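You operate a simulated robot arm through the tools that you are given. There is no shell and no other tool. Be economical: measure what you need, move in short steps, check, and stop when the job is done.

Carry out the task below with a simulated robot arm. There is one attempt and no reset: what you move stays moved.

## Task
Take the white probe on the top of the pipe bench and put it away on the top of the meter stand. Put the drip cup in the sink bowl. Turn the white flow dial to 3 L/min. Put the ear guard case on the white tile. Stack the short grey pot labelled "J-62" from the top of the floor bench on top of the short grey pot marked "J-53". Put the battery pack that says "Pack T-42" from the slatted hop-up deck on top of the white film roll there and the battery pack that says "Pack T-41" on top of the grey roll. Shut the boiler flap. The order is free. Set down upright: drip cup, ear guard case, battery pack.

Only the result counts: the job must be done as asked and must still hold three seconds after the hand-in. Knocking over, shifting, dropping, spilling or breaking anything else fails it.

## Robot
A 6-joint arm with a two-finger parallel gripper on a trunk, on a base that drives. Base frame: it is fixed to the floor where the robot stands at the start and does not move with it; the origin is under the middle of the robot, x ahead of it, y to its left, z up. Readings come in mm, degrees, newtons and seconds.
With the tool pointing down near the work surface it reaches from about 300 to 700 mm from the robot's upright axis, wherever it stands. Its first joint turns from -166.0 to 166.0 degrees. Places, roughly: battery pack [-4250, -2500, 500]; boiler flap [500, -5200, 1400]; drip cup (6x6x8 cm) [-900, -600, 1200]; ear guard case [-4250, 3000, 750]; grey roll (7x7x9 cm) [-4400, -2600, 500]; short grey pot [-4250, 3000, 750]; sink bowl [500, -1400, 700]; top of the meter stand [-1400, 4400, 800]; white film roll (8x8x12 cm) [-4300, -2900, 600]; white flow dial [-900, -1500, 1100]; white probe [500, 0, 750]; white tile (9x9x1 cm) [-4100, 2800, 800]. Payload 4.1 kg.
The tool frame sits at the grasp point between the pads (the TCP): z along the fingers, y along the line on which they close. The tips reach 23 mm beyond it. Largest opening 94 mm; finger width 38, thickness 10; the body of the gripper, 54 by 96 mm, starts 39 mm behind the TCP.
Orientation is that of the tool frame in the base frame, as [roll, pitch, yaw] about the fixed x, y, z axes, in that order (R = Rz(yaw) Ry(pitch) Rx(roll)). With the fingers straight down and closing along the base's y, the tool's x points along the base's -x, its y along +y and its z along -z.

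## Interface
- The arm moves only by the tool send_rows. Its argument "targets" is a list that holds one entry, the list of rows, each a list of 7 numbers: the shift along the tool's x, y, z in mm, then the turn, a rotation vector about the tool's x, y, z in rad, then the closure in counts, from 0 (fully open) to 255 (shut). In form: [[[x, y, z, rx, ry, rz, gripper], ...]]. A call has 1 to 20 rows; each row is the pose to reach, as a shift and turn from the pose commanded when the call began, along the tool's axes at that moment. Each row takes 0.2 s and may step no farther than 50 mm and 8.6 degrees from the row before; otherwise, or with a gripper value out of range, the whole call is refused. A pose out of reach is approached as far as the arm can. The call stops where the force on the tool passes 40 N (or 10 N more than at its start, if that is more) or the arm is blocked; 0.2 s more then pass. The fingers move at their own pace (about 45 mm/s each) and stop on an object; they squeeze with about 39 N. The grip force told is the motor's: it shows also when the fingers shut on nothing. Time passes only in rows, and 0.2 s behind the last, so rows that repeat a pose let the fingers close. It gives the time, the measured TCP pose, the force on the tool (base axes), the opening and the grip force at its end, in the units of the frame above (readings bear some noise), with the torque about the TCP (base axes, N m) and any sound that the robot's microphone picked up.
- Cameras (640 x 400 px; columns grow to the right, rows downward): "scene" is now at [-43.3, 85.4, 1315.4]; the picture's right is [-0.98, -0.21, -0.00], its down [-0.14, 0.64, -0.75] and it looks along [0.16, -0.73, -0.66] (base axes); focal length 214 px, centre (320, 200). "wrist" rides on the gripper at [87, 16, -74] in the tool frame; the picture's right is [-0.18, 0.98, 0.00], its down [-0.58, -0.11, -0.81] and it looks along [-0.79, -0.15, 0.59] (tool axes); focal length 243 px, centre (320, 200). There is no depth. A picture from a camera that has moved, and an enlarged one, comes with that camera's place and axes in the base frame and with its lens.
- grab_frame(camera): a new picture of that camera. It takes no simulated time.
- move_column(by): slides the trunk up (or, below 0, down) by that many mm; the arm and the scene camera ride with it, the base frame stays. It gives what a move gives, with no picture.
- base_move(legs): drives the robot by 1 to 6 legs, each [ahead, turn to the left] in mm and degrees, along the robot's own axes; the way and the turn of a leg run together, so that a leg with both is an arc; at most 1500 mm and 180 degrees a leg. The arm and the cameras ride along, it lands a little off, and it stops where it bumps. It gives what a move gives.
- aim_head(pan, tilt): turns the head with the scene camera to pan (to the left, within 155 degrees either way) and tilt (down, from -29 to 69), counted from straight ahead of the robot. It gives what a move gives.
- inspect(camera, box): a new picture of the part [left, top, right, bottom] of that camera's present view, enlarged. It takes no simulated time.
- close_job(): hands the job in; it is judged then, once.

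Go step by step. Nothing tells you exact positions but the pictures and the camera data: compare them with the known pose of the tool, close in by small moves and look again before you grip or let go. The budget is 207 turns and 180 pictures, counting those below and the enlarged ones. Unless the task says otherwise, let go and move clear before handing in.

The tools are called by a JSON object that holds its "name" and its "arguments". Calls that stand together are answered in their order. send_rows: Moves the arm, as the interface text tells. Its arguments: {"type":"object","properties":{"targets":{"type":"array"}},"required":["targets"]} The other tools are called the same way: move_column (by) slides the trunk up or down; base_move (legs) drives the base; aim_head (pan, tilt) turns the head that bears the scene camera; grab_frame (camera) takes a picture; inspect (camera, box) takes an enlarged picture of a part of a camera's view; close_job () hands the job in.

At the start:

```text
time_s: 0.0
position: [-327.8, -236.4, 1073.1]
tool_rot: [-175.3, -8.1, -179.9]
wrist_force: [0.3, 0.0, 0.0]
moment: [0.03, -0.01, -0.02]
width: 94.0
grip_force: 0.0
trunk travel left (down, up): [-275.0, 315.0]
robot x, y, heading: [-2.1, -0.2, -0.3]
head pan, tilt: [-77.7, 41.3]
```

scene: 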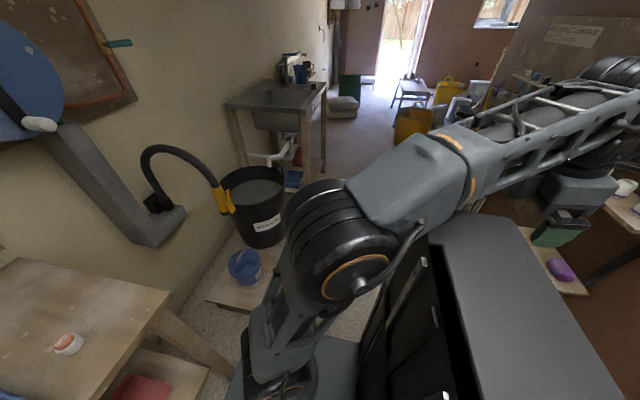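
wrist: 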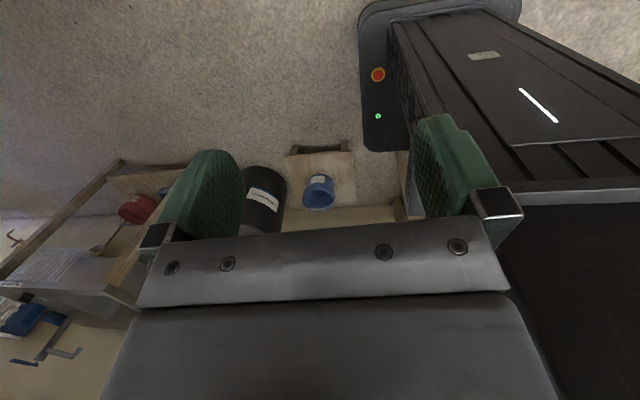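

I see the arm behind-right of the robot and a sink ahead to the right. I'll survey with the head first.

{"name": "aim_head", "arguments": {"pan": 0, "tilt": 40}}

{"name": "grab_frame", "arguments": {"camera": "scene"}}

{"name": "aim_head", "arguments": {"pan": -150, "tilt": 25}}

{"name": "grab_frame", "arguments": {"camera": "scene"}}

{"name": "aim_head", "arguments": {"pan": 120, "tilt": 20}}

{"name": "grab_frame", "arguments": {"camera": "scene"}}

```text
time_s: 1.5
position: [-326.0, -236.1, 1074.3]
tool_rot: [-175.0, -8.3, 179.9]
wrist_force: [0.0, -0.5, 0.0]
moment: [-0.01, 0.01, 0.0]
width: 94.2
grip_force: 0.0
trunk travel left (down, up): [-275.0, 315.0]
robot x, y, heading: [2.3, 2.0, -0.3]
head pan, tilt: [0.0, 40.0]
```

```text
177 pictures are left
camera scene: at [23.8, 167.5, 1317.3], right [0.0, -1.0, 0.0], down [-0.64, 0.0, -0.77], along [0.77, 0.0, -0.64], focal length 214 px, centre (320, 200)
```

scene: 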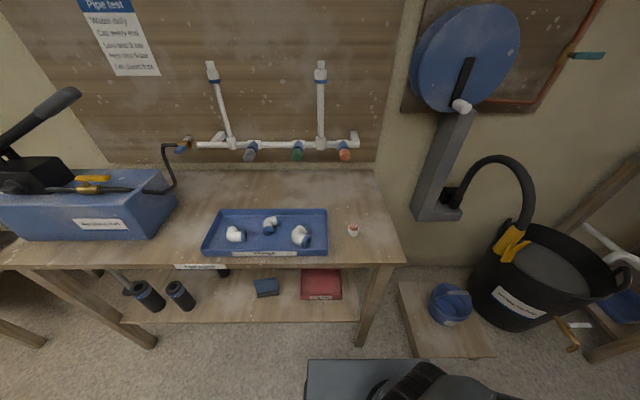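

```text
time_s: 3.9
position: [-327.0, -237.4, 1075.8]
tool_rot: [-175.1, -8.2, -179.9]
wrist_force: [-0.7, -0.1, 0.8]
moment: [0.0, 0.01, 0.0]
width: 94.0
grip_force: 0.1
trunk travel left (down, up): [-275.0, 315.0]
robot x, y, heading: [-0.8, -1.2, 0.0]
head pan, tilt: [-150.0, 25.0]
```

```text
176 pictures are left
camera scene: at [-141.0, 121.5, 1340.5], right [-0.5, 0.87, 0.0], down [0.37, 0.21, -0.91], along [-0.78, -0.45, -0.42], focal length 214 px, centre (320, 200)
```

scene: 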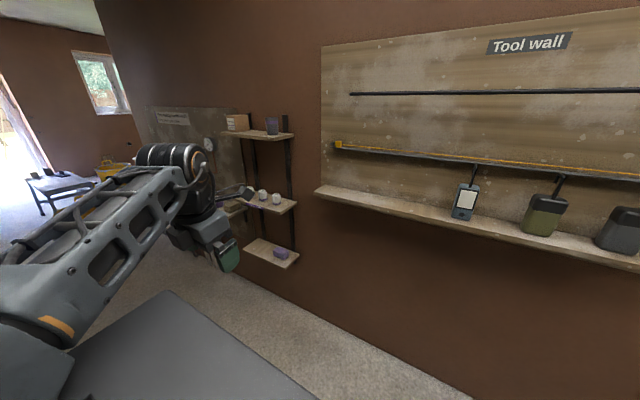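

```text
time_s: 7.6
position: [-327.9, -236.0, 1075.5]
tool_rot: [-175.2, -8.3, -179.9]
wrist_force: [-0.1, 0.5, -0.2]
moment: [0.01, 0.02, -0.01]
width: 94.2
grip_force: 0.1
trunk travel left (down, up): [-275.0, 315.0]
robot x, y, heading: [-1.4, 0.6, 0.2]
head pan, tilt: [120.0, 20.0]
```

```text
175 pictures are left
camera scene: at [-107.8, 248.3, 1348.6], right [0.87, 0.5, 0.0], down [0.17, -0.3, -0.94], along [-0.47, 0.81, -0.34], focal length 214 px, centre (320, 200)
```

scene: 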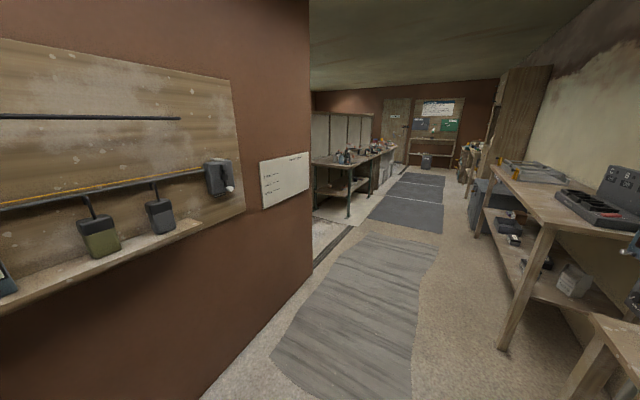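

The pipe bench is ahead. I'll look closely for the probe, and at the shelf with the drip cup.

{"name": "aim_head", "arguments": {"pan": 0, "tilt": 50}}

{"name": "inspect", "arguments": {"camera": "scene", "box": [180, 100, 420, 250]}}

{"name": "aim_head", "arguments": {"pan": -140, "tilt": 25}}

{"name": "inspect", "arguments": {"camera": "scene", "box": [200, 90, 440, 240]}}

```text
time_s: 9.6
position: [-326.1, -235.9, 1075.2]
tool_rot: [-175.1, -8.2, -179.9]
wrist_force: [-0.4, 0.4, 0.1]
moment: [0.01, 0.03, -0.03]
width: 94.3
grip_force: 0.1
trunk travel left (down, up): [-275.0, 315.0]
robot x, y, heading: [-0.1, -1.1, -0.1]
head pan, tilt: [0.0, 50.0]
```

```text
2.67 times, centred on (300, 175) of scene
camera zoom: at [15.8, 167.6, 1303.0], right [0.0, -1.0, 0.0], down [-0.77, 0.0, -0.64], along [0.64, 0.0, -0.77], focal length 572 px, centre (373, 267)
```

zoom: 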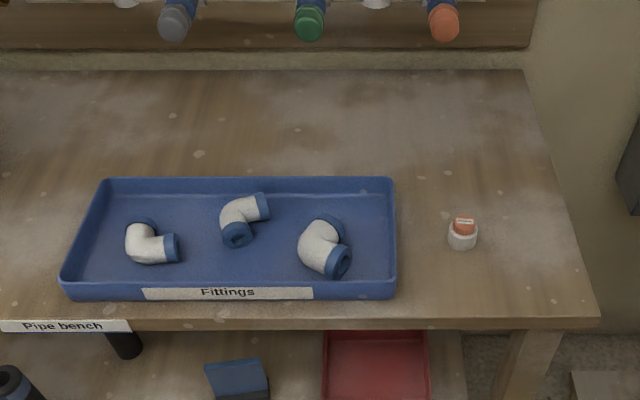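

```text
time_s: 11.8
position: [-326.4, -237.3, 1075.2]
tool_rot: [-175.1, -8.1, -180.0]
wrist_force: [0.3, 0.9, -0.9]
moment: [0.0, -0.03, -0.01]
width: 93.9
grip_force: 0.1
trunk travel left (down, up): [-275.0, 315.0]
robot x, y, heading: [-0.0, 2.3, -0.1]
head pan, tilt: [-140.0, 25.0]
```

```text
2.67 times, centred on (320, 165) of scene
camera zoom: at [-131.8, 108.3, 1340.5], right [-0.64, 0.77, 0.0], down [0.32, 0.27, -0.91], along [-0.69, -0.58, -0.42], focal length 572 px, centre (320, 293)
```

zoom: 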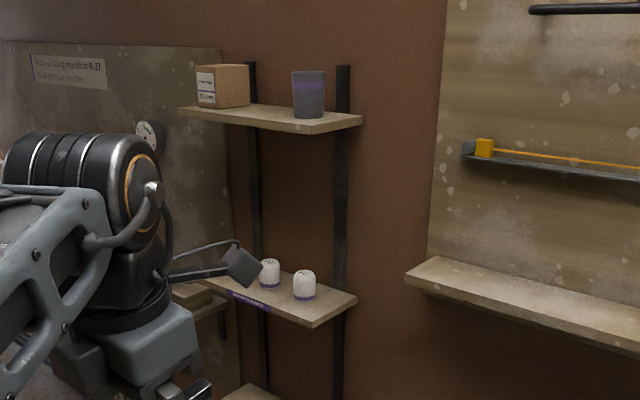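

The drip cup is on the top shelf, around [-880,-550,1240]. I'll check the robot's own footprint before driving.

{"name": "aim_head", "arguments": {"pan": -120, "tilt": 65}}

{"name": "grab_frame", "arguments": {"camera": "scene"}}

{"name": "aim_head", "arguments": {"pan": 90, "tilt": 65}}

{"name": "grab_frame", "arguments": {"camera": "scene"}}

```text
time_s: 12.9
position: [-327.1, -235.7, 1075.9]
tool_rot: [-175.1, -8.1, -179.9]
wrist_force: [0.7, 0.2, 0.4]
moment: [-0.01, 0.01, 0.01]
width: 93.9
grip_force: 0.0
trunk travel left (down, up): [-275.0, 315.0]
robot x, y, heading: [-2.1, -0.8, -0.1]
head pan, tilt: [-120.0, 65.0]
```

```text
172 pictures are left
camera scene: at [-91.6, 115.0, 1284.9], right [-0.87, 0.5, 0.0], down [0.45, 0.78, -0.42], along [-0.21, -0.37, -0.91], focal length 214 px, centre (320, 200)
```

scene: 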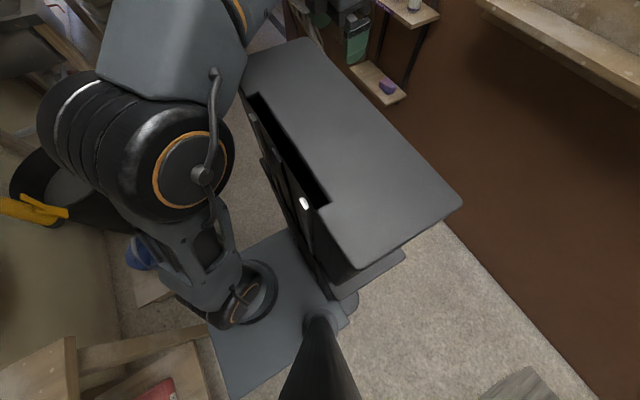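

```text
time_s: 15.9
position: [-326.9, -236.7, 1075.5]
tool_rot: [-175.0, -8.2, -179.9]
wrist_force: [0.3, 0.0, 0.1]
moment: [-0.01, -0.02, -0.03]
width: 93.9
grip_force: 0.1
trunk travel left (down, up): [-275.0, 315.0]
robot x, y, heading: [0.7, -1.9, 0.1]
head pan, tilt: [90.0, 65.0]
```

```text
171 pictures are left
camera scene: at [-61.2, 228.3, 1284.9], right [1.0, 0.0, 0.0], down [0.0, -0.91, -0.42], along [0.0, 0.42, -0.91], focal length 214 px, centre (320, 200)
```

scene: 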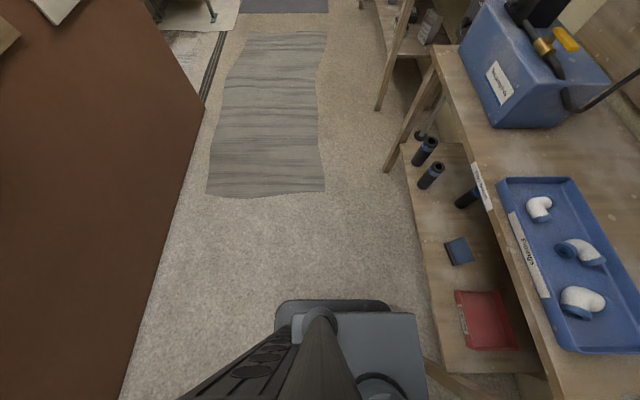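

The robot is about 520×410 with its axis at the centre; the wall is at x≈-1000. I'll drive to about 540 mm from the drip cup.

{"name": "base_move", "arguments": {"legs": [[0, -122.5], [640, 0]]}}

{"name": "aim_head", "arguments": {"pan": -50, "tilt": 20}}

{"name": "grab_frame", "arguments": {"camera": "scene"}}

{"name": "grab_frame", "arguments": {"camera": "wrist"}}

```text
time_s: 24.6
position: [-367.9, -142.3, 1075.6]
tool_rot: [-175.0, -8.2, 58.1]
wrist_force: [0.0, -0.5, -0.6]
moment: [0.0, 0.0, -0.03]
width: 94.1
grip_force: 0.1
trunk travel left (down, up): [-275.0, 315.0]
robot x, y, heading: [-335.3, -546.0, -122.0]
head pan, tilt: [90.0, 65.0]
```

```text
time_s: 26.8
position: [-366.9, -142.6, 1076.2]
tool_rot: [-175.0, -8.2, 58.1]
wrist_force: [0.2, -0.9, 0.0]
moment: [0.0, 0.02, -0.03]
width: 94.2
grip_force: 0.0
trunk travel left (down, up): [-275.0, 315.0]
robot x, y, heading: [-342.5, -547.4, -122.0]
head pan, tilt: [-50.0, 20.0]
```

```text
170 pictures are left
camera scene: at [-260.4, -594.8, 1348.6], right [-0.14, 0.99, 0.0], down [0.34, 0.05, -0.94], along [-0.93, -0.13, -0.34], focal length 214 px, centre (320, 200)
```

scene: 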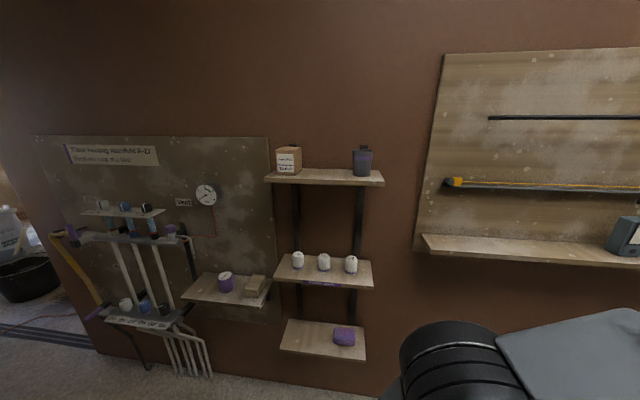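

```text
169 pictures are left
camera wrist: at [-308.0, -91.7, 1160.2], right [0.74, -0.66, -0.11], down [-0.4, -0.57, 0.72], along [-0.54, -0.49, -0.68], focal length 243 px, centre (320, 200)
```

wrist: 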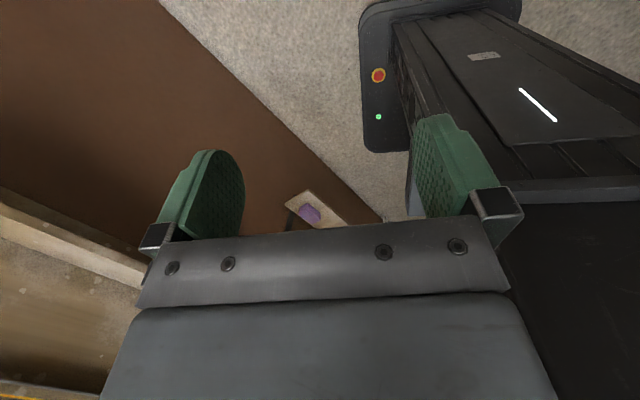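

Shelf and manifold are in view. I'll enlarge both.

{"name": "inspect", "arguments": {"camera": "scene", "box": [260, 130, 400, 218]}}

{"name": "inspect", "arguments": {"camera": "scene", "box": [40, 120, 280, 270]}}

```text
4.55 times, centred on (330, 174) of scene
camera zoom: at [-260.4, -594.8, 1348.6], right [-0.14, 0.99, 0.0], down [0.34, 0.05, -0.94], along [-0.93, -0.13, -0.34], focal length 975 px, centre (274, 318)
```

zoom: 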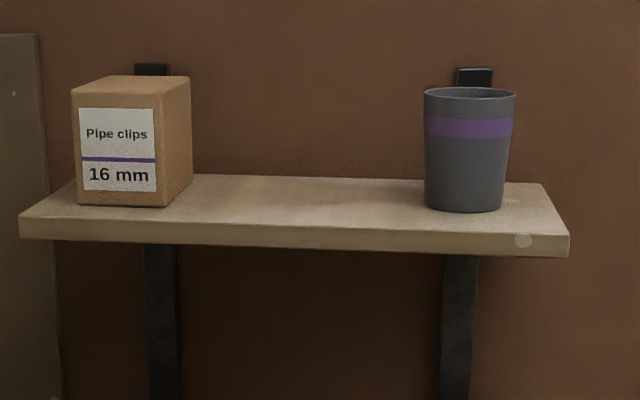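

```text
2.67 times, centred on (160, 195) of scene
camera zoom: at [-260.4, -594.8, 1348.6], right [-0.14, 0.99, 0.0], down [0.34, 0.05, -0.94], along [-0.93, -0.13, -0.34], focal length 572 px, centre (747, 213)
```

zoom: 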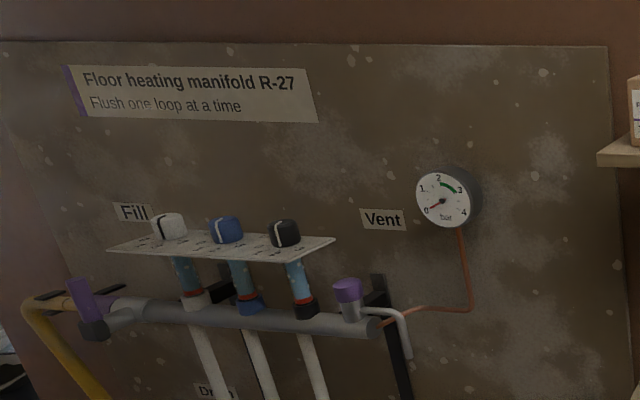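

Cup at about (-895,-559), z 1205–1280. I'll raise the trunk and level the tool, then swing the arm round.

{"name": "move_column", "arguments": {"by": 300}}

{"name": "send_rows", "arguments": {"targets": [[[0, 0, 0, -0.044, -0.071, 0.002, 0], [0, 0, 0, -0.087, -0.143, 0.006, 0], [0, 0, 0, -0.087, -0.143, 0.006, 0]]]}}

```text
time_s: 29.8
position: [-366.6, -143.5, 1374.3]
tool_rot: [-175.1, -8.3, 58.0]
wrist_force: [-0.1, -0.2, 0.1]
moment: [-0.01, 0.03, 0.01]
width: 93.9
grip_force: 0.0
trunk travel left (down, up): [-575.0, 15.0]
robot x, y, heading: [-339.6, -547.3, -122.1]
head pan, tilt: [-50.0, 20.0]
```

```text
time_s: 30.6
position: [-367.0, -144.1, 1375.6]
tool_rot: [179.9, -0.1, 58.1]
wrist_force: [0.2, 0.2, -0.3]
moment: [0.0, -0.03, 0.0]
width: 93.9
grip_force: 0.1
trunk travel left (down, up): [-575.0, 15.0]
robot x, y, heading: [-334.0, -548.7, -121.8]
head pan, tilt: [-50.0, 20.0]
```

Level now. I'll swing around the axis toward the shelf.

{"name": "send_rows", "arguments": {"targets": [[[-27.4, -33.6, 0, 0, 0, 0.072, 0], [-57.7, -64, 0, 0, 0, 0.145, 0], [-91.9, -91.4, 0, 0, 0, 0.217, 0], [-128.2, -114.5, 0, 0, 0, 0.29, 0], [-167.5, -134, 0, 0, 0, 0.362, 0], [-207.8, -149, 0, 0, 0, 0.434, 0], [-250.2, -159.6, 0, 0, 0, 0.507, 0], [-293, -165.6, 0, 0, 0, 0.579, 0], [-336.8, -166.9, 0, 0, 0, 0.652, 0], [-379.6, -163.7, 0, 0, 0, 0.724, 0], [-422.6, -155.4, 0, 0, 0, 0.796, 0], [-464.1, -143.3, 0, 0, 0, 0.869, 0], [-504.5, -126.4, 0, 0, 0, 0.941, 0], [-541.5, -105.9, 0, 0, 0, 1.014, 0], [-550.9, -100.1, 0, 0, 0, 1.014, 0]]]}}

{"name": "grab_frame", "arguments": {"camera": "wrist"}}

{"name": "grab_frame", "arguments": {"camera": "scene"}}

```text
time_s: 33.8
position: [-743.1, -558.2, 1376.1]
tool_rot: [-180.0, -0.1, -0.1]
wrist_force: [0.0, -0.1, -1.0]
moment: [0.03, 0.0, -0.01]
width: 94.1
grip_force: 0.2
trunk travel left (down, up): [-575.0, 15.0]
robot x, y, heading: [-340.5, -544.9, -122.0]
head pan, tilt: [-50.0, 20.0]
```

```text
166 pictures are left
camera wrist: at [-656.8, -575.9, 1450.2], right [-0.19, -0.98, 0.0], down [-0.58, 0.11, 0.81], along [-0.79, 0.15, -0.59], focal length 243 px, centre (320, 200)
```

wrist: 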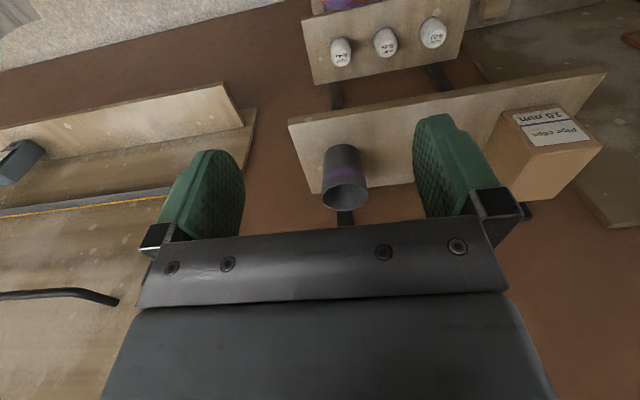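

```text
165 pictures are left
camera scene: at [-260.5, -594.8, 1648.6], right [-0.14, 0.99, 0.0], down [0.34, 0.05, -0.94], along [-0.93, -0.13, -0.34], focal length 214 px, centre (320, 200)
```

scene: 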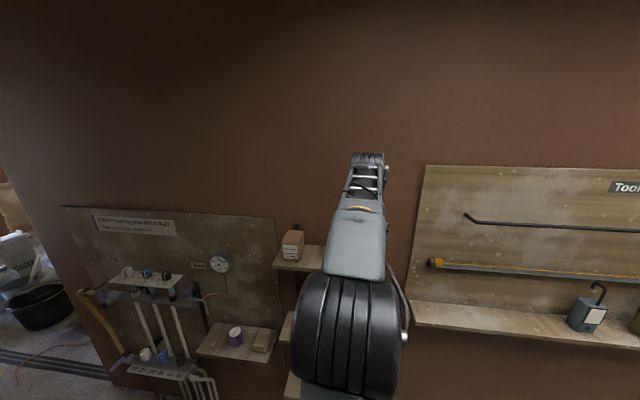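

The cup is straight ahead. I'll move above it and look again.

{"name": "send_rows", "arguments": {"targets": [[[-47, 1, 0, 0, 0, 0, 0], [-94, 2, 0, 0, 0, 0, 0], [-138, 3, 0, 0, 0, 0, 0], [-138, 3, 25, 0, 0, 0, 0]]]}}

{"name": "grab_frame", "arguments": {"camera": "wrist"}}

```text
time_s: 34.8
position: [-881.8, -562.3, 1350.9]
tool_rot: [-179.9, -0.1, -0.1]
wrist_force: [-0.9, 0.3, -1.1]
moment: [0.0, -0.01, -0.01]
width: 93.8
grip_force: 0.1
out of reach, approached as far as the arm can: row 3
trunk travel left (down, up): [-575.0, 15.0]
robot x, y, heading: [-339.8, -547.9, -121.7]
head pan, tilt: [-50.0, 20.0]
```

```text
164 pictures are left
camera wrist: at [-795.6, -577.9, 1425.3], right [-0.18, -0.98, 0.0], down [-0.58, 0.11, 0.81], along [-0.79, 0.15, -0.59], focal length 243 px, centre (320, 200)
```

wrist: 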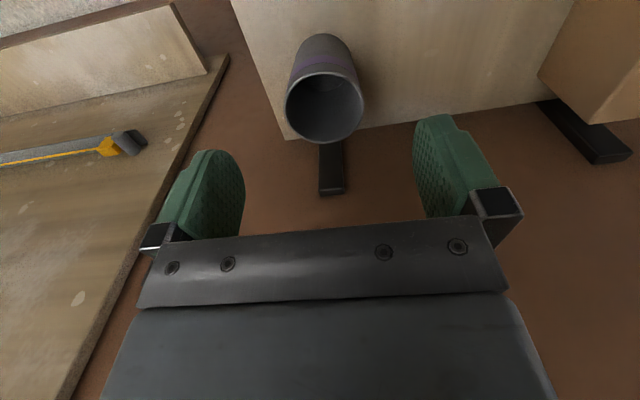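

Nearly above the cup. Small shift, then lower with the trunk.

{"name": "send_rows", "arguments": {"targets": [[[-10, 1, 0, 0, 0, 0, 0]]]}}

{"name": "move_column", "arguments": {"by": -70}}

{"name": "grab_frame", "arguments": {"camera": "wrist"}}

```text
time_s: 35.2
position: [-891.2, -561.8, 1351.2]
tool_rot: [180.0, 0.0, 0.0]
wrist_force: [0.6, -0.1, -1.1]
moment: [-0.02, -0.05, 0.01]
width: 93.9
grip_force: 0.1
trunk travel left (down, up): [-575.0, 15.0]
robot x, y, heading: [-340.3, -548.0, -122.1]
head pan, tilt: [-50.0, 20.0]
```

```text
time_s: 36.3
position: [-892.3, -563.3, 1281.9]
tool_rot: [180.0, 0.0, 0.0]
wrist_force: [0.2, -0.6, -0.1]
moment: [0.06, -0.02, -0.02]
width: 93.9
grip_force: 0.1
trunk travel left (down, up): [-505.0, 85.0]
robot x, y, heading: [-342.0, -545.9, -121.8]
head pan, tilt: [-50.0, 20.0]
```

```text
163 pictures are left
camera wrist: at [-804.9, -578.6, 1355.7], right [-0.18, -0.98, 0.0], down [-0.58, 0.11, 0.81], along [-0.79, 0.15, -0.59], focal length 243 px, centre (320, 200)
```

wrist: 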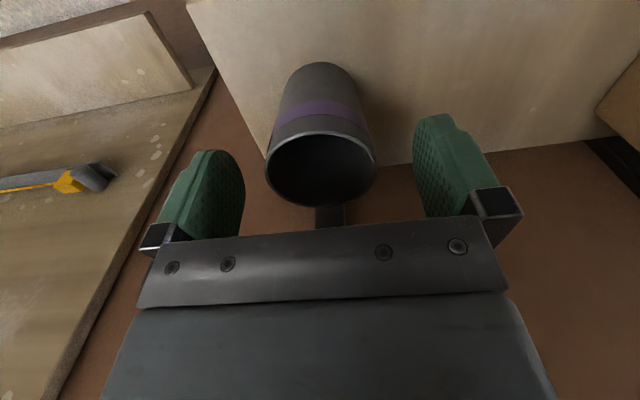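

Aligned. Lower, close and check.

{"name": "send_rows", "arguments": {"targets": [[[-5, -1, 10, 0, 0, 0, 0], [-5, -1, 38, 0, 0, 0, 0], [-5, -1, 38, 0, 0, 0, 180], [-5, -1, 38, 0, 0, 0, 255], [-5, -1, 38, 0, 0, 0, 255], [-5, -1, 38, 0, 0, 0, 255], [-5, -1, 38, 0, 0, 0, 255]]]}}

{"name": "move_column", "arguments": {"by": 60}}

{"name": "grab_frame", "arguments": {"camera": "wrist"}}

```text
time_s: 37.9
position: [-896.7, -561.5, 1243.8]
tool_rot: [180.0, 0.0, 0.0]
wrist_force: [-0.9, 0.3, 0.1]
moment: [0.01, -0.02, -0.02]
width: 56.4
grip_force: 38.6
trunk travel left (down, up): [-505.0, 85.0]
robot x, y, heading: [-340.6, -546.4, -121.9]
head pan, tilt: [-50.0, 20.0]
```

```text
time_s: 38.9
position: [-896.9, -561.6, 1304.2]
tool_rot: [180.0, -0.1, 0.0]
wrist_force: [-0.7, 0.4, 0.2]
moment: [0.01, -0.02, 0.03]
width: 56.1
grip_force: 39.3
trunk travel left (down, up): [-565.0, 25.0]
robot x, y, heading: [-342.2, -545.8, -121.7]
head pan, tilt: [-50.0, 20.0]
```

```text
162 pictures are left
camera wrist: at [-809.8, -577.9, 1377.7], right [-0.18, -0.98, 0.0], down [-0.58, 0.11, 0.81], along [-0.79, 0.15, -0.59], focal length 243 px, centre (320, 200)
```

wrist: 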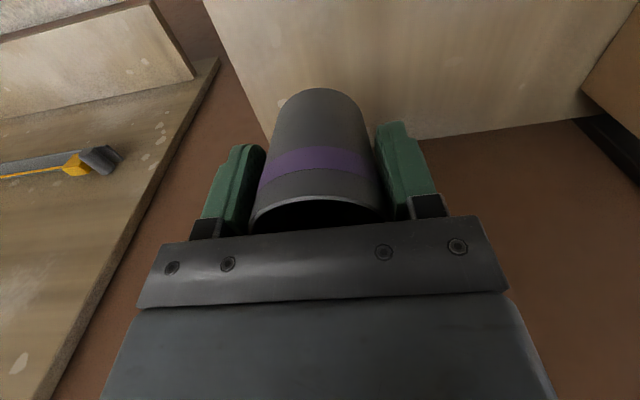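

Cup is held. I'll back off the shelf and drive toward the sink.

{"name": "send_rows", "arguments": {"targets": [[[40, 0, 0, 0, 0, 0, 255], [85, 0, 0, 0, 0, 0, 255], [130, 0, 0, 0, 0, 0, 255], [160, 0, 0, 0, 0, 0, 255]]]}}

{"name": "base_move", "arguments": {"legs": [[0, 51], [900, 0]]}}

{"name": "aim_head", "arguments": {"pan": 60, "tilt": 35}}

{"name": "grab_frame", "arguments": {"camera": "scene"}}

```text
time_s: 39.9
position: [-734.8, -560.6, 1301.8]
tool_rot: [180.0, 0.0, 0.0]
wrist_force: [-0.2, 0.0, -0.3]
moment: [0.02, 0.04, 0.0]
width: 56.5
grip_force: 39.0
trunk travel left (down, up): [-565.0, 25.0]
robot x, y, heading: [-341.4, -545.2, -122.0]
head pan, tilt: [-50.0, 20.0]
```

```text
time_s: 46.9
position: [-293.2, -1710.0, 1302.2]
tool_rot: [180.0, 0.1, 50.6]
wrist_force: [-0.2, -1.3, -0.3]
moment: [-0.02, 0.01, 0.02]
width: 56.4
grip_force: 39.0
trunk travel left (down, up): [-565.0, 25.0]
robot x, y, heading: [-53.0, -1391.8, -71.2]
head pan, tilt: [-50.0, 20.0]
```

```text
time_s: 48.8
position: [-292.8, -1709.9, 1302.9]
tool_rot: [180.0, -0.1, 50.6]
wrist_force: [-0.6, 0.3, 0.0]
moment: [0.0, -0.01, -0.01]
width: 56.1
grip_force: 38.6
trunk travel left (down, up): [-565.0, 25.0]
robot x, y, heading: [-54.5, -1393.8, -71.3]
head pan, tilt: [60.0, 35.0]
```

```text
161 pictures are left
camera scene: at [169.7, -1299.3, 1614.7], right [-0.2, -0.98, 0.0], down [-0.56, 0.11, -0.82], along [0.8, -0.16, -0.57], focal length 214 px, centre (320, 200)
```

scene: 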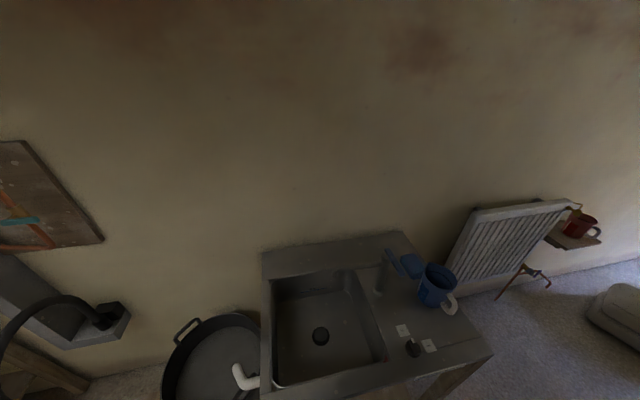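

The sink bowl is centred about (545,-1380). I'll turn the base so the arm points at it.

{"name": "base_move", "arguments": {"legs": [[0, 124]]}}

{"name": "aim_head", "arguments": {"pan": -60, "tilt": 50}}

{"name": "grab_frame", "arguments": {"camera": "scene"}}

{"name": "grab_frame", "arguments": {"camera": "wrist"}}

```text
time_s: 54.3
position: [343.3, -1410.1, 1302.3]
tool_rot: [180.0, 0.0, 175.1]
wrist_force: [0.2, -0.5, -0.3]
moment: [0.01, 0.0, -0.03]
width: 56.2
grip_force: 38.7
trunk travel left (down, up): [-565.0, 25.0]
robot x, y, heading: [-52.1, -1390.8, 52.9]
head pan, tilt: [60.0, 35.0]
```

```text
time_s: 56.3
position: [341.3, -1411.5, 1302.4]
tool_rot: [180.0, 0.1, 175.2]
wrist_force: [0.5, 0.5, 0.3]
moment: [-0.02, 0.03, 0.02]
width: 56.4
grip_force: 38.9
trunk travel left (down, up): [-565.0, 25.0]
robot x, y, heading: [-54.7, -1388.3, 53.3]
head pan, tilt: [-60.0, 50.0]
```

```text
160 pictures are left
camera scene: at [-147.9, -1349.4, 1593.0], right [-0.12, -0.99, 0.0], down [-0.76, 0.09, -0.64], along [0.64, -0.08, -0.77], focal length 214 px, centre (320, 200)
```

scene: 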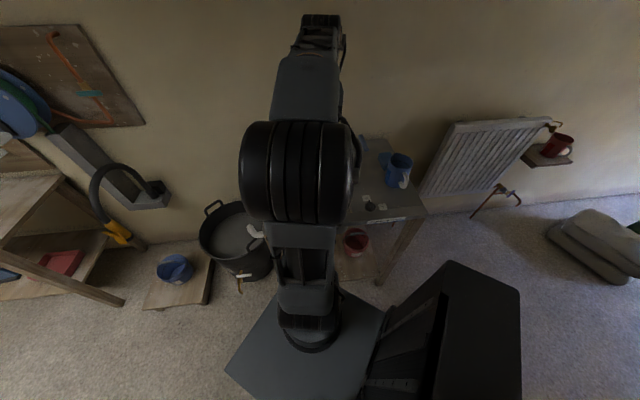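

```text
159 pictures are left
camera wrist: at [257.9, -1387.3, 1376.7], right [0.27, 0.96, 0.0], down [0.57, -0.16, 0.81], along [0.78, -0.21, -0.59], focal length 243 px, centre (320, 200)
```

wrist: 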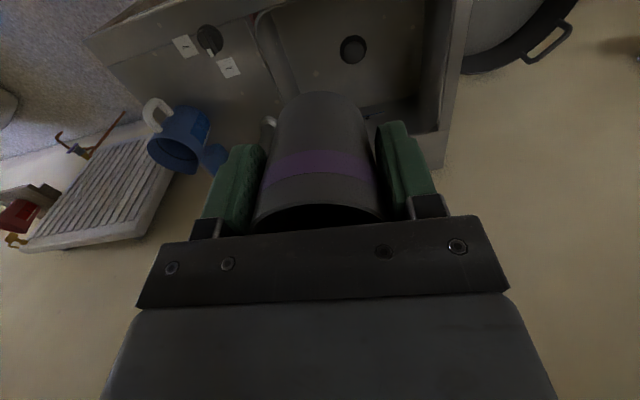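

Drain and bowl floor triangulate to z≈700. I'll move over a clear spot in the bowl and go down with the trunk.

{"name": "send_rows", "arguments": {"targets": [[[-45, -2, 0, 0, 0, 0, 255], [-90, -4, 0, 0, 0, 0, 255], [-133, -7, 0, 0, 0, 0, 255]]]}}

{"name": "move_column", "arguments": {"by": -330}}

{"name": "grab_frame", "arguments": {"camera": "wrist"}}

{"name": "grab_frame", "arguments": {"camera": "scene"}}

```text
time_s: 57.1
position: [477.3, -1427.4, 1302.9]
tool_rot: [180.0, -0.2, 175.2]
wrist_force: [0.0, 0.0, -0.6]
moment: [-0.02, 0.0, -0.02]
width: 56.1
grip_force: 39.0
trunk travel left (down, up): [-565.0, 25.0]
robot x, y, heading: [-56.1, -1394.8, 53.0]
head pan, tilt: [-60.0, 50.0]
```

```text
time_s: 60.4
position: [475.0, -1427.7, 974.2]
tool_rot: [179.9, 0.0, 175.2]
wrist_force: [0.1, -0.3, -0.6]
moment: [0.01, 0.02, 0.01]
width: 56.2
grip_force: 38.7
trunk travel left (down, up): [-235.0, 355.0]
robot x, y, heading: [-51.2, -1392.2, 53.0]
head pan, tilt: [-60.0, 50.0]
```

```text
158 pictures are left
camera wrist: at [390.5, -1404.6, 1047.5], right [0.27, 0.96, 0.0], down [0.57, -0.16, 0.81], along [0.78, -0.21, -0.59], focal length 243 px, centre (320, 200)
```

wrist: 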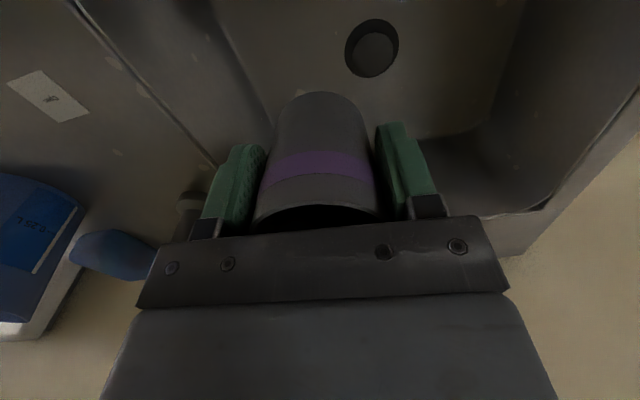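

```text
157 pictures are left
camera scene: at [-147.9, -1349.4, 1263.0], right [-0.12, -0.99, 0.0], down [-0.76, 0.09, -0.64], along [0.64, -0.08, -0.77], focal length 214 px, centre (320, 200)
```

scene: 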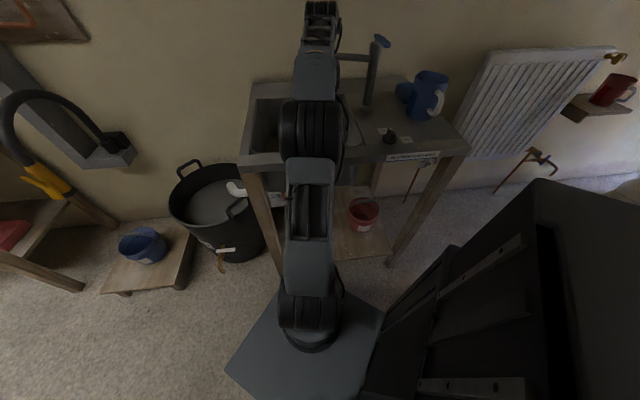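

A tap spout is near the wrist; I'll check its clearance before lowering further.

{"name": "inspect", "arguments": {"camera": "wrist", "box": [0, 120, 320, 320]}}

{"name": "inspect", "arguments": {"camera": "scene", "box": [220, 0, 460, 150]}}

```text
2.00 times, centred on (160, 220) of wrist
camera zoom: at [390.5, -1404.6, 1047.5], right [0.27, 0.96, 0.0], down [0.57, -0.16, 0.81], along [0.78, -0.21, -0.59], focal length 485 px, centre (640, 160)
```

zoom: 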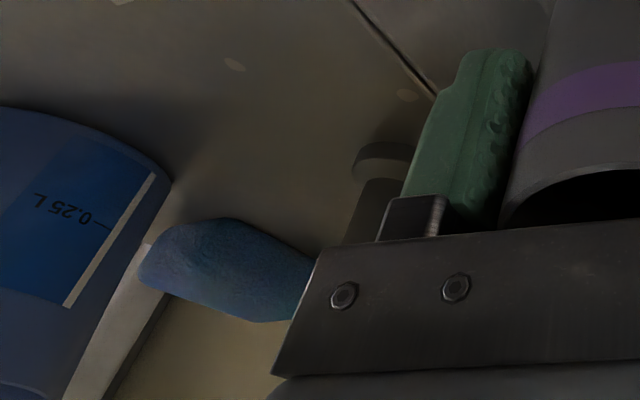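

```text
2.67 times, centred on (340, 75) of scene
camera zoom: at [-147.9, -1349.4, 1263.0], right [-0.12, -0.99, 0.0], down [-0.76, 0.09, -0.64], along [0.64, -0.08, -0.77], focal length 572 px, centre (267, 533)
```

zoom: 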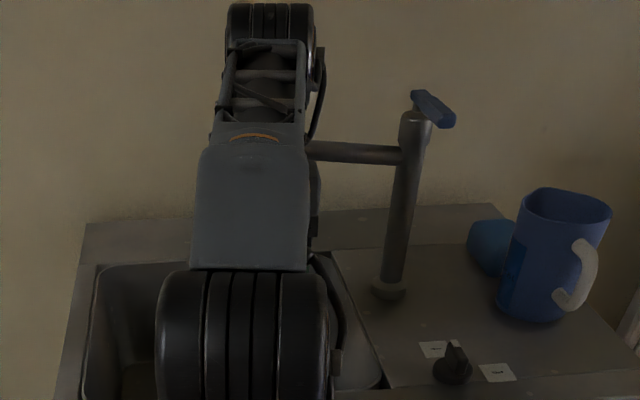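

The tap spout sits near x≈560, z≈1040, and the wrist camera would come close to the sink's front rim. I'll yaw the tool so the camera faces +y, and shift slightly toward the robot.

{"name": "send_rows", "arguments": {"targets": [[[10, 8, 0, 0, 0, 0.135, 255], [21, 15, 0, 0, 0, 0.27, 255], [21, 15, 0, 0, 0, 0.405, 255], [21, 15, 0, 0, 0, 0.54, 255], [21, 15, 0, 0, 0, 0.675, 255], [21, 15, 0, 0, 0, 0.81, 255], [21, 15, 0, 0, 0, 0.945, 255], [21, 15, 0, 0, 0, 1.08, 255], [21, 15, 0, 0, 0, 1.215, 255], [21, 15, 0, 0, 0, 1.35, 255], [21, 15, 0, 0, 0, 1.484, 255]]]}}

{"name": "grab_frame", "arguments": {"camera": "wrist"}}

```text
time_s: 62.8
position: [455.6, -1411.0, 972.8]
tool_rot: [180.0, -0.1, 90.0]
wrist_force: [0.7, -0.4, -1.2]
moment: [-0.01, 0.01, 0.02]
width: 56.1
grip_force: 39.0
trunk travel left (down, up): [-235.0, 355.0]
robot x, y, heading: [-53.1, -1397.5, 52.9]
head pan, tilt: [-60.0, 50.0]
```

```text
154 pictures are left
camera wrist: at [472.0, -1324.6, 1047.3], right [0.98, -0.18, 0.0], down [-0.11, -0.58, 0.81], along [-0.15, -0.79, -0.59], focal length 243 px, centre (320, 200)
```

wrist: 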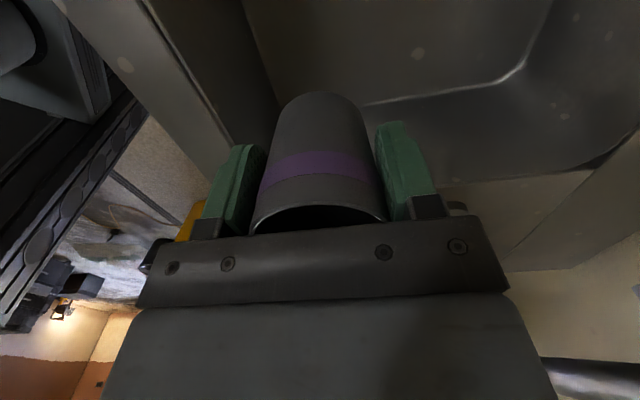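

Clear of the rim and tap. I'll lower the trunk, then creep with the arm.

{"name": "move_column", "arguments": {"by": -190}}

{"name": "grab_frame", "arguments": {"camera": "wrist"}}

{"name": "grab_frame", "arguments": {"camera": "scene"}}

```text
time_s: 64.9
position: [455.8, -1411.0, 782.8]
tool_rot: [-179.9, 0.0, 90.2]
wrist_force: [0.8, 0.9, 0.1]
moment: [-0.03, -0.01, 0.02]
width: 56.4
grip_force: 39.2
trunk travel left (down, up): [-45.0, 545.0]
robot x, y, heading: [-56.0, -1392.2, 53.6]
head pan, tilt: [-60.0, 50.0]
```

```text
153 pictures are left
camera wrist: at [471.8, -1324.6, 857.4], right [0.98, -0.18, 0.0], down [-0.11, -0.58, 0.81], along [-0.15, -0.79, -0.59], focal length 243 px, centre (320, 200)
```

wrist: 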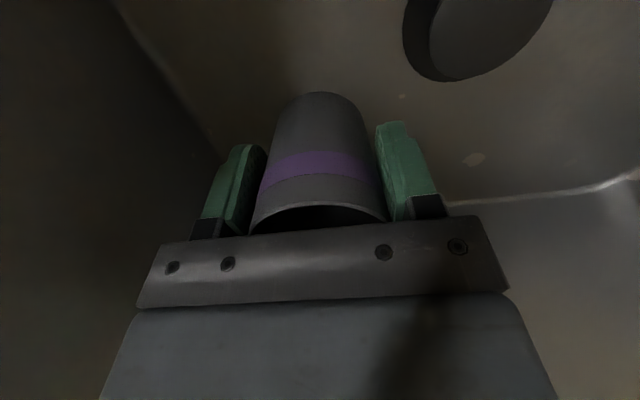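

```text
152 pictures are left
camera scene: at [-147.9, -1349.4, 1073.0], right [-0.12, -0.99, 0.0], down [-0.76, 0.09, -0.64], along [0.64, -0.08, -0.77], focal length 214 px, centre (320, 200)
```

scene: 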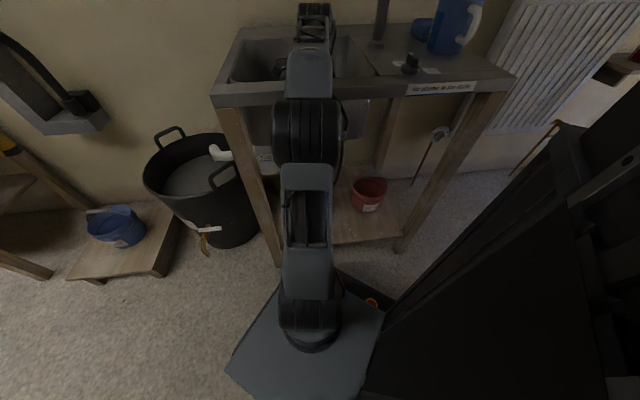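

Creeping down until contact.

{"name": "send_rows", "arguments": {"targets": [[[0, 0, 10, 0, 0, 0, 255], [0, 0, 20, 0, 0, 0, 255], [0, 0, 24, 0, 0, 0, 255], [0, 0, 27, 0, 0, 0, 255], [0, 0, 30, 0, 0, 0, 255], [0, 0, 32, 0, 0, 0, 255], [0, 0, 34, 0, 0, 0, 255], [0, 0, 36, 0, 0, 0, 255], [0, 0, 38, 0, 0, 0, 255], [0, 0, 40, 0, 0, 0, 255], [0, 0, 42, 0, 0, 0, 255]]]}}

```text
time_s: 67.0
position: [455.4, -1412.0, 748.7]
tool_rot: [179.2, 0.1, 90.3]
wrist_force: [-1.1, 0.9, 13.9]
moment: [-0.05, 0.33, -0.04]
width: 55.3
grip_force: 39.0
trunk travel left (down, up): [-45.0, 545.0]
robot x, y, heading: [-56.3, -1396.0, 53.1]
head pan, tilt: [-60.0, 50.0]
stopped in row 10: the force on the tool passed its limit at 42 N (the readings are from after the stop); the commanded pose is now the measured one
```

Contact at TCP z≈748. I'll open and rise.

{"name": "send_rows", "arguments": {"targets": [[[0, 0, -1, 0, 0, 0, 200], [0, 0, -1, 0, 0, 0, 120], [0, 0, -1, 0, 0, 0, 60], [0, 0, -1, 0, 0, 0, 40], [0, 0, -1, 0, 0, 0, 40], [0, 0, -40, 0, 0, 0, 40], [0, 0, -85, 0, 0, 0, 40]]]}}

{"name": "grab_frame", "arguments": {"camera": "wrist"}}

```text
time_s: 68.7
position: [455.3, -1410.1, 831.3]
tool_rot: [179.7, 0.0, 90.2]
wrist_force: [-0.1, 0.2, -0.1]
moment: [0.0, -0.01, 0.02]
width: 79.3
grip_force: 0.1
trunk travel left (down, up): [-45.0, 545.0]
robot x, y, heading: [-56.0, -1392.5, 53.2]
head pan, tilt: [-60.0, 50.0]
```

```text
151 pictures are left
camera wrist: at [470.0, -1324.5, 906.2], right [0.98, -0.18, 0.01], down [-0.11, -0.58, 0.81], along [-0.14, -0.79, -0.59], focal length 243 px, centre (320, 200)
```

wrist: 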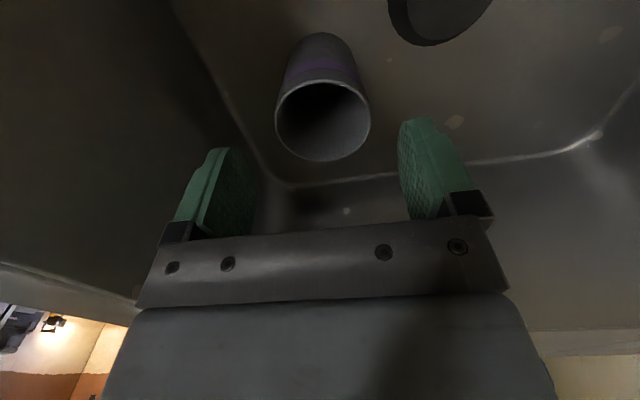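

The cup is upright in the bowl. I'll lift well above the tap, retract, and drive over to the manifold's white dial.

{"name": "move_column", "arguments": {"by": 430}}

{"name": "send_rows", "arguments": {"targets": [[[0, -45, 0, 0, 0, 0, 40], [0, -90, 0, 0, 0, 0, 40], [0, -110, 0, 0, 0, 0, 40]]]}}

{"name": "base_move", "arguments": {"legs": [[0, 144], [340, 0], [0, 36]]}}

{"name": "aim_head", "arguments": {"pan": -45, "tilt": 45}}

{"name": "grab_frame", "arguments": {"camera": "scene"}}

{"name": "grab_frame", "arguments": {"camera": "wrist"}}

```text
refused: 430 is not a number from -400 to 400
```

```text
time_s: 69.1
position: [420.5, -1409.7, 834.3]
tool_rot: [177.1, 0.3, 90.3]
wrist_force: [44.3, -5.3, 12.0]
moment: [0.18, 2.61, 0.28]
width: 68.3
grip_force: 0.0
trunk travel left (down, up): [-45.0, 545.0]
robot x, y, heading: [-50.9, -1392.0, 53.5]
head pan, tilt: [-60.0, 50.0]
stopped in row 2: the force on the tool passed its limit at 172 N (the readings are from after the stop); the commanded pose is now the measured one
```

```text
time_s: 69.9
position: [421.4, -1409.8, 835.1]
tool_rot: [176.7, 0.5, 90.2]
wrist_force: [23.3, -4.7, 5.2]
moment: [0.19, 1.27, 0.31]
width: 68.9
grip_force: 0.0
trunk travel left (down, up): [-45.0, 545.0]
robot x, y, heading: [-51.5, -1396.0, 53.3]
head pan, tilt: [-60.0, 50.0]
stopped in leg 1: the force on the tool passed its limit at 61 N (the readings are from after the stop); the commanded pose is now the measured one
```

```text
time_s: 70.7
position: [422.3, -1410.2, 835.4]
tool_rot: [176.9, 0.5, 90.4]
wrist_force: [26.8, -7.4, 1.9]
moment: [0.36, 1.34, 0.44]
width: 68.3
grip_force: 0.1
trunk travel left (down, up): [-45.0, 545.0]
robot x, y, heading: [-52.3, -1391.8, 53.5]
head pan, tilt: [-45.0, 45.0]
```

```text
150 pictures are left
camera scene: at [-141.2, -1329.3, 1080.1], right [0.14, -0.99, 0.0], down [-0.7, -0.1, -0.71], along [0.7, 0.1, -0.71], focal length 214 px, centre (320, 200)
```

scene: 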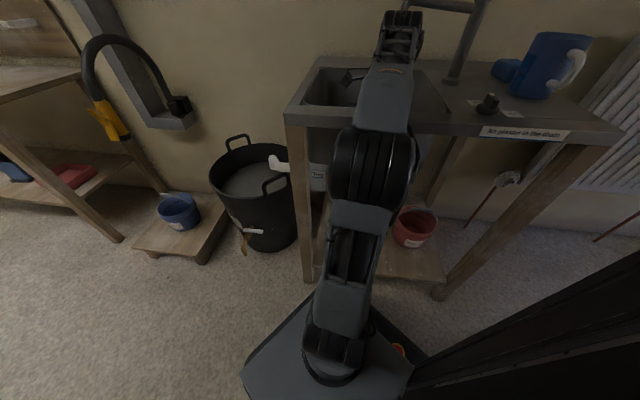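

```text
149 pictures are left
camera wrist: at [433.1, -1323.6, 909.4], right [0.98, -0.18, 0.05], down [-0.15, -0.58, 0.8], along [-0.11, -0.8, -0.59], focal length 243 px, centre (320, 200)
```

wrist: 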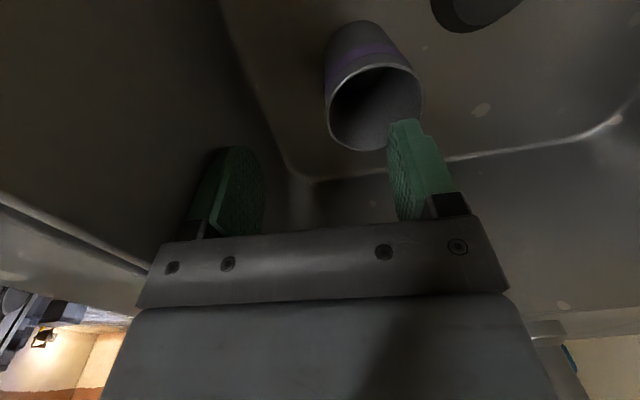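

The trunk step was refused and the finger then touched the bowl wall; the sink is fixed and the cup still stands. I'll move off the wall and rise.

{"name": "send_rows", "arguments": {"targets": [[[0, 20, 0, 0, 0, 0, 40], [0, 35, 0, 0, 0, 0, 40]]]}}

{"name": "grab_frame", "arguments": {"camera": "wrist"}}

```text
time_s: 71.3
position: [452.8, -1409.6, 839.1]
tool_rot: [176.8, 0.4, 90.3]
wrist_force: [0.4, 0.2, 0.3]
moment: [0.01, 0.01, -0.03]
width: 79.1
grip_force: 0.0
trunk travel left (down, up): [-45.0, 545.0]
robot x, y, heading: [-53.2, -1390.9, 53.3]
head pan, tilt: [-45.0, 45.0]
```

```text
148 pictures are left
camera wrist: at [465.6, -1322.7, 913.2], right [0.98, -0.18, 0.06], down [-0.15, -0.58, 0.8], along [-0.11, -0.8, -0.59], focal length 243 px, centre (320, 200)
```

wrist: 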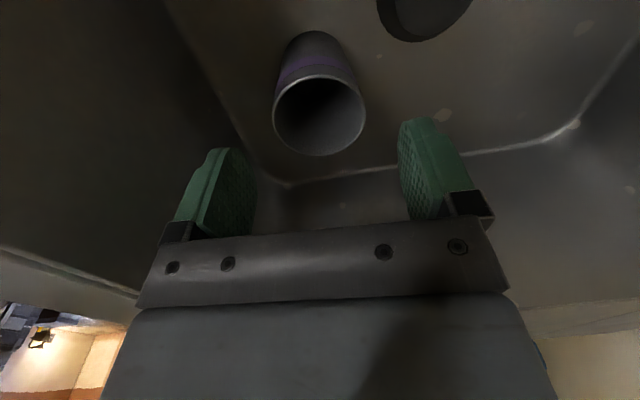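

Cup unaffected. Rising now.

{"name": "move_column", "arguments": {"by": 400}}

```text
time_s: 75.1
position: [454.3, -1410.2, 1239.6]
tool_rot: [176.8, 0.4, 90.3]
wrist_force: [-0.8, -0.6, 0.4]
moment: [0.01, 0.01, 0.01]
width: 79.1
grip_force: 0.1
trunk travel left (down, up): [-445.0, 145.0]
robot x, y, heading: [-53.8, -1394.7, 53.3]
head pan, tilt: [-45.0, 45.0]
```

{"name": "send_rows", "arguments": {"targets": [[[0, -45, 0, 0.056, 0.006, 0, 0], [0, -90, 0, 0.056, 0.006, 0, 0], [0, -110, 0, 0.056, 0.006, 0, 0]]]}}

{"name": "base_move", "arguments": {"legs": [[0, 144], [340, 0], [0, 36]]}}

{"name": "aim_head", "arguments": {"pan": -45, "tilt": 45}}

{"name": "grab_frame", "arguments": {"camera": "scene"}}

{"name": "grab_frame", "arguments": {"camera": "wrist"}}

```text
time_s: 75.9
position: [343.5, -1411.1, 1232.1]
tool_rot: [179.9, 0.2, 90.4]
wrist_force: [-0.6, 0.0, 0.2]
moment: [-0.02, 0.01, -0.01]
width: 94.0
grip_force: 0.1
trunk travel left (down, up): [-445.0, 145.0]
robot x, y, heading: [-57.0, -1392.4, 53.6]
head pan, tilt: [-45.0, 45.0]
```

```text
time_s: 85.8
position: [-774.3, -1477.4, 1232.8]
tool_rot: [-179.9, 0.1, -89.4]
wrist_force: [0.3, -0.6, 0.7]
moment: [-0.01, 0.03, -0.01]
width: 94.0
grip_force: 0.0
trunk travel left (down, up): [-445.0, 145.0]
robot x, y, heading: [-372.3, -1495.4, -126.5]
head pan, tilt: [-45.0, 45.0]
```

```text
time_s: 86.4
position: [-773.7, -1478.3, 1232.0]
tool_rot: [-180.0, 0.0, -89.4]
wrist_force: [0.0, 0.0, -0.3]
moment: [0.02, 0.01, 0.01]
width: 94.1
grip_force: 0.1
trunk travel left (down, up): [-445.0, 145.0]
robot x, y, heading: [-374.9, -1495.4, -126.2]
head pan, tilt: [-45.0, 45.0]
```

```text
147 pictures are left
camera scene: at [-286.1, -1555.8, 1479.9], right [-0.15, 0.99, 0.0], down [0.7, 0.11, -0.71], along [-0.7, -0.11, -0.71], focal length 214 px, centre (320, 200)
```

scene: 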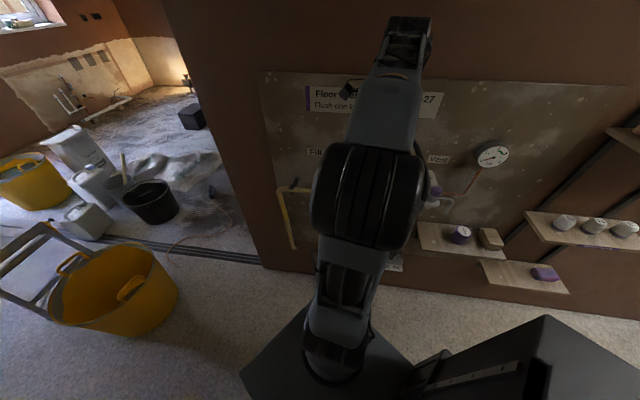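

```text
146 pictures are left
camera wrist: at [-788.3, -1564.8, 1306.8], right [-0.98, 0.17, 0.0], down [0.1, 0.58, 0.81], along [0.14, 0.8, -0.59], focal length 243 px, centre (320, 200)
```

wrist: 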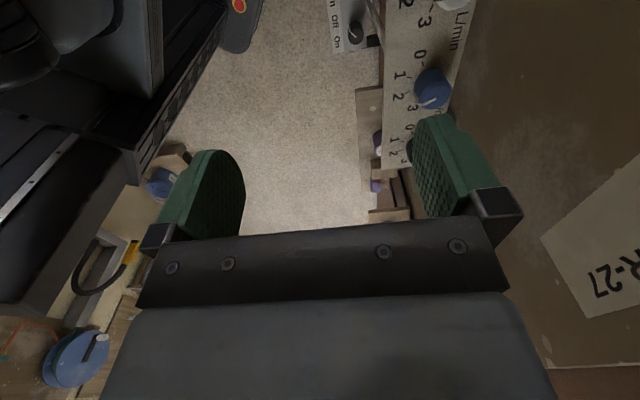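

I can see the dial plate's scale. I'll yaw the tool so the wrist camera faces the wall squarely.

{"name": "send_rows", "arguments": {"targets": [[[0, 0, 0, 0, 0, -0.14, 0], [0, 0, 0, 0, 0, -0.28, 0], [0, 0, 0, 0, 0, -0.42, 0], [0, 0, 0, 0, 0, -0.56, 0], [0, 0, 0, 0, 0, -0.7, 0], [0, 0, 0, 0, 0, -0.84, 0], [0, 0, 0, 0, 0, -0.98, 0], [0, 0, 0, 0, 0, -1.12, 0], [0, 0, 0, 0, 0, -1.26, 0], [0, 0, 0, 0, 0, -1.4, 0], [0, 0, 0, 0, 0, -1.54, 0], [10, 0, 0, 0, 0, -1.56, 0]]]}}

{"name": "grab_frame", "arguments": {"camera": "wrist"}}

```text
time_s: 89.0
position: [-773.3, -1488.1, 1231.2]
tool_rot: [-179.9, 0.0, 0.1]
wrist_force: [0.1, -0.3, 0.0]
moment: [-0.02, 0.0, 0.0]
width: 93.8
grip_force: 0.1
trunk travel left (down, up): [-445.0, 145.0]
robot x, y, heading: [-373.1, -1492.7, -126.3]
head pan, tilt: [-45.0, 45.0]
```

```text
145 pictures are left
camera wrist: at [-686.3, -1504.5, 1306.6], right [-0.18, -0.98, 0.0], down [-0.58, 0.11, 0.81], along [-0.79, 0.15, -0.59], focal length 243 px, centre (320, 200)
```

wrist: 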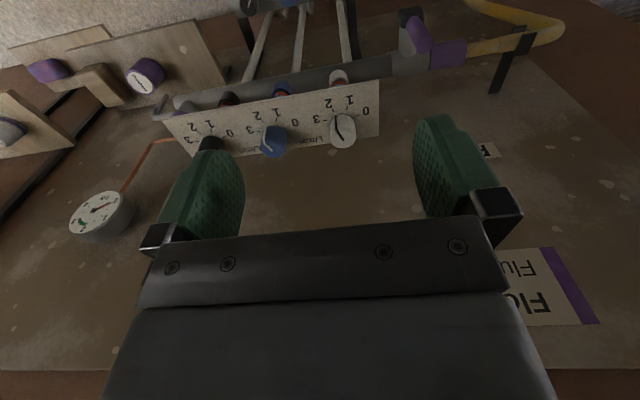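

{"name": "inspect", "arguments": {"camera": "wrist", "box": [160, 50, 400, 200]}}

```text
2.67 times, centred on (280, 125) of wrist
camera zoom: at [-686.3, -1504.5, 1306.6], right [-0.18, -0.98, 0.0], down [-0.58, 0.11, 0.81], along [-0.79, 0.15, -0.59], focal length 647 px, centre (427, 400)
```

zoom: 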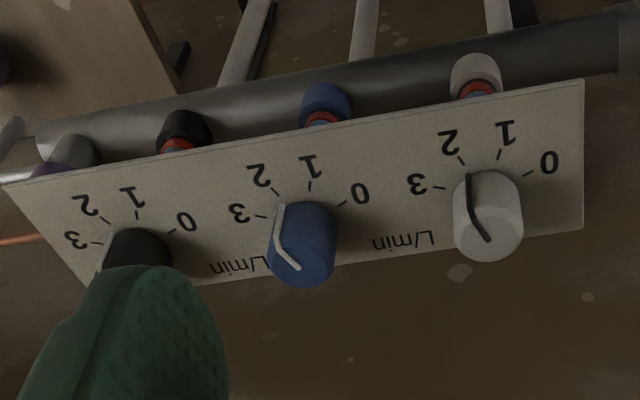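

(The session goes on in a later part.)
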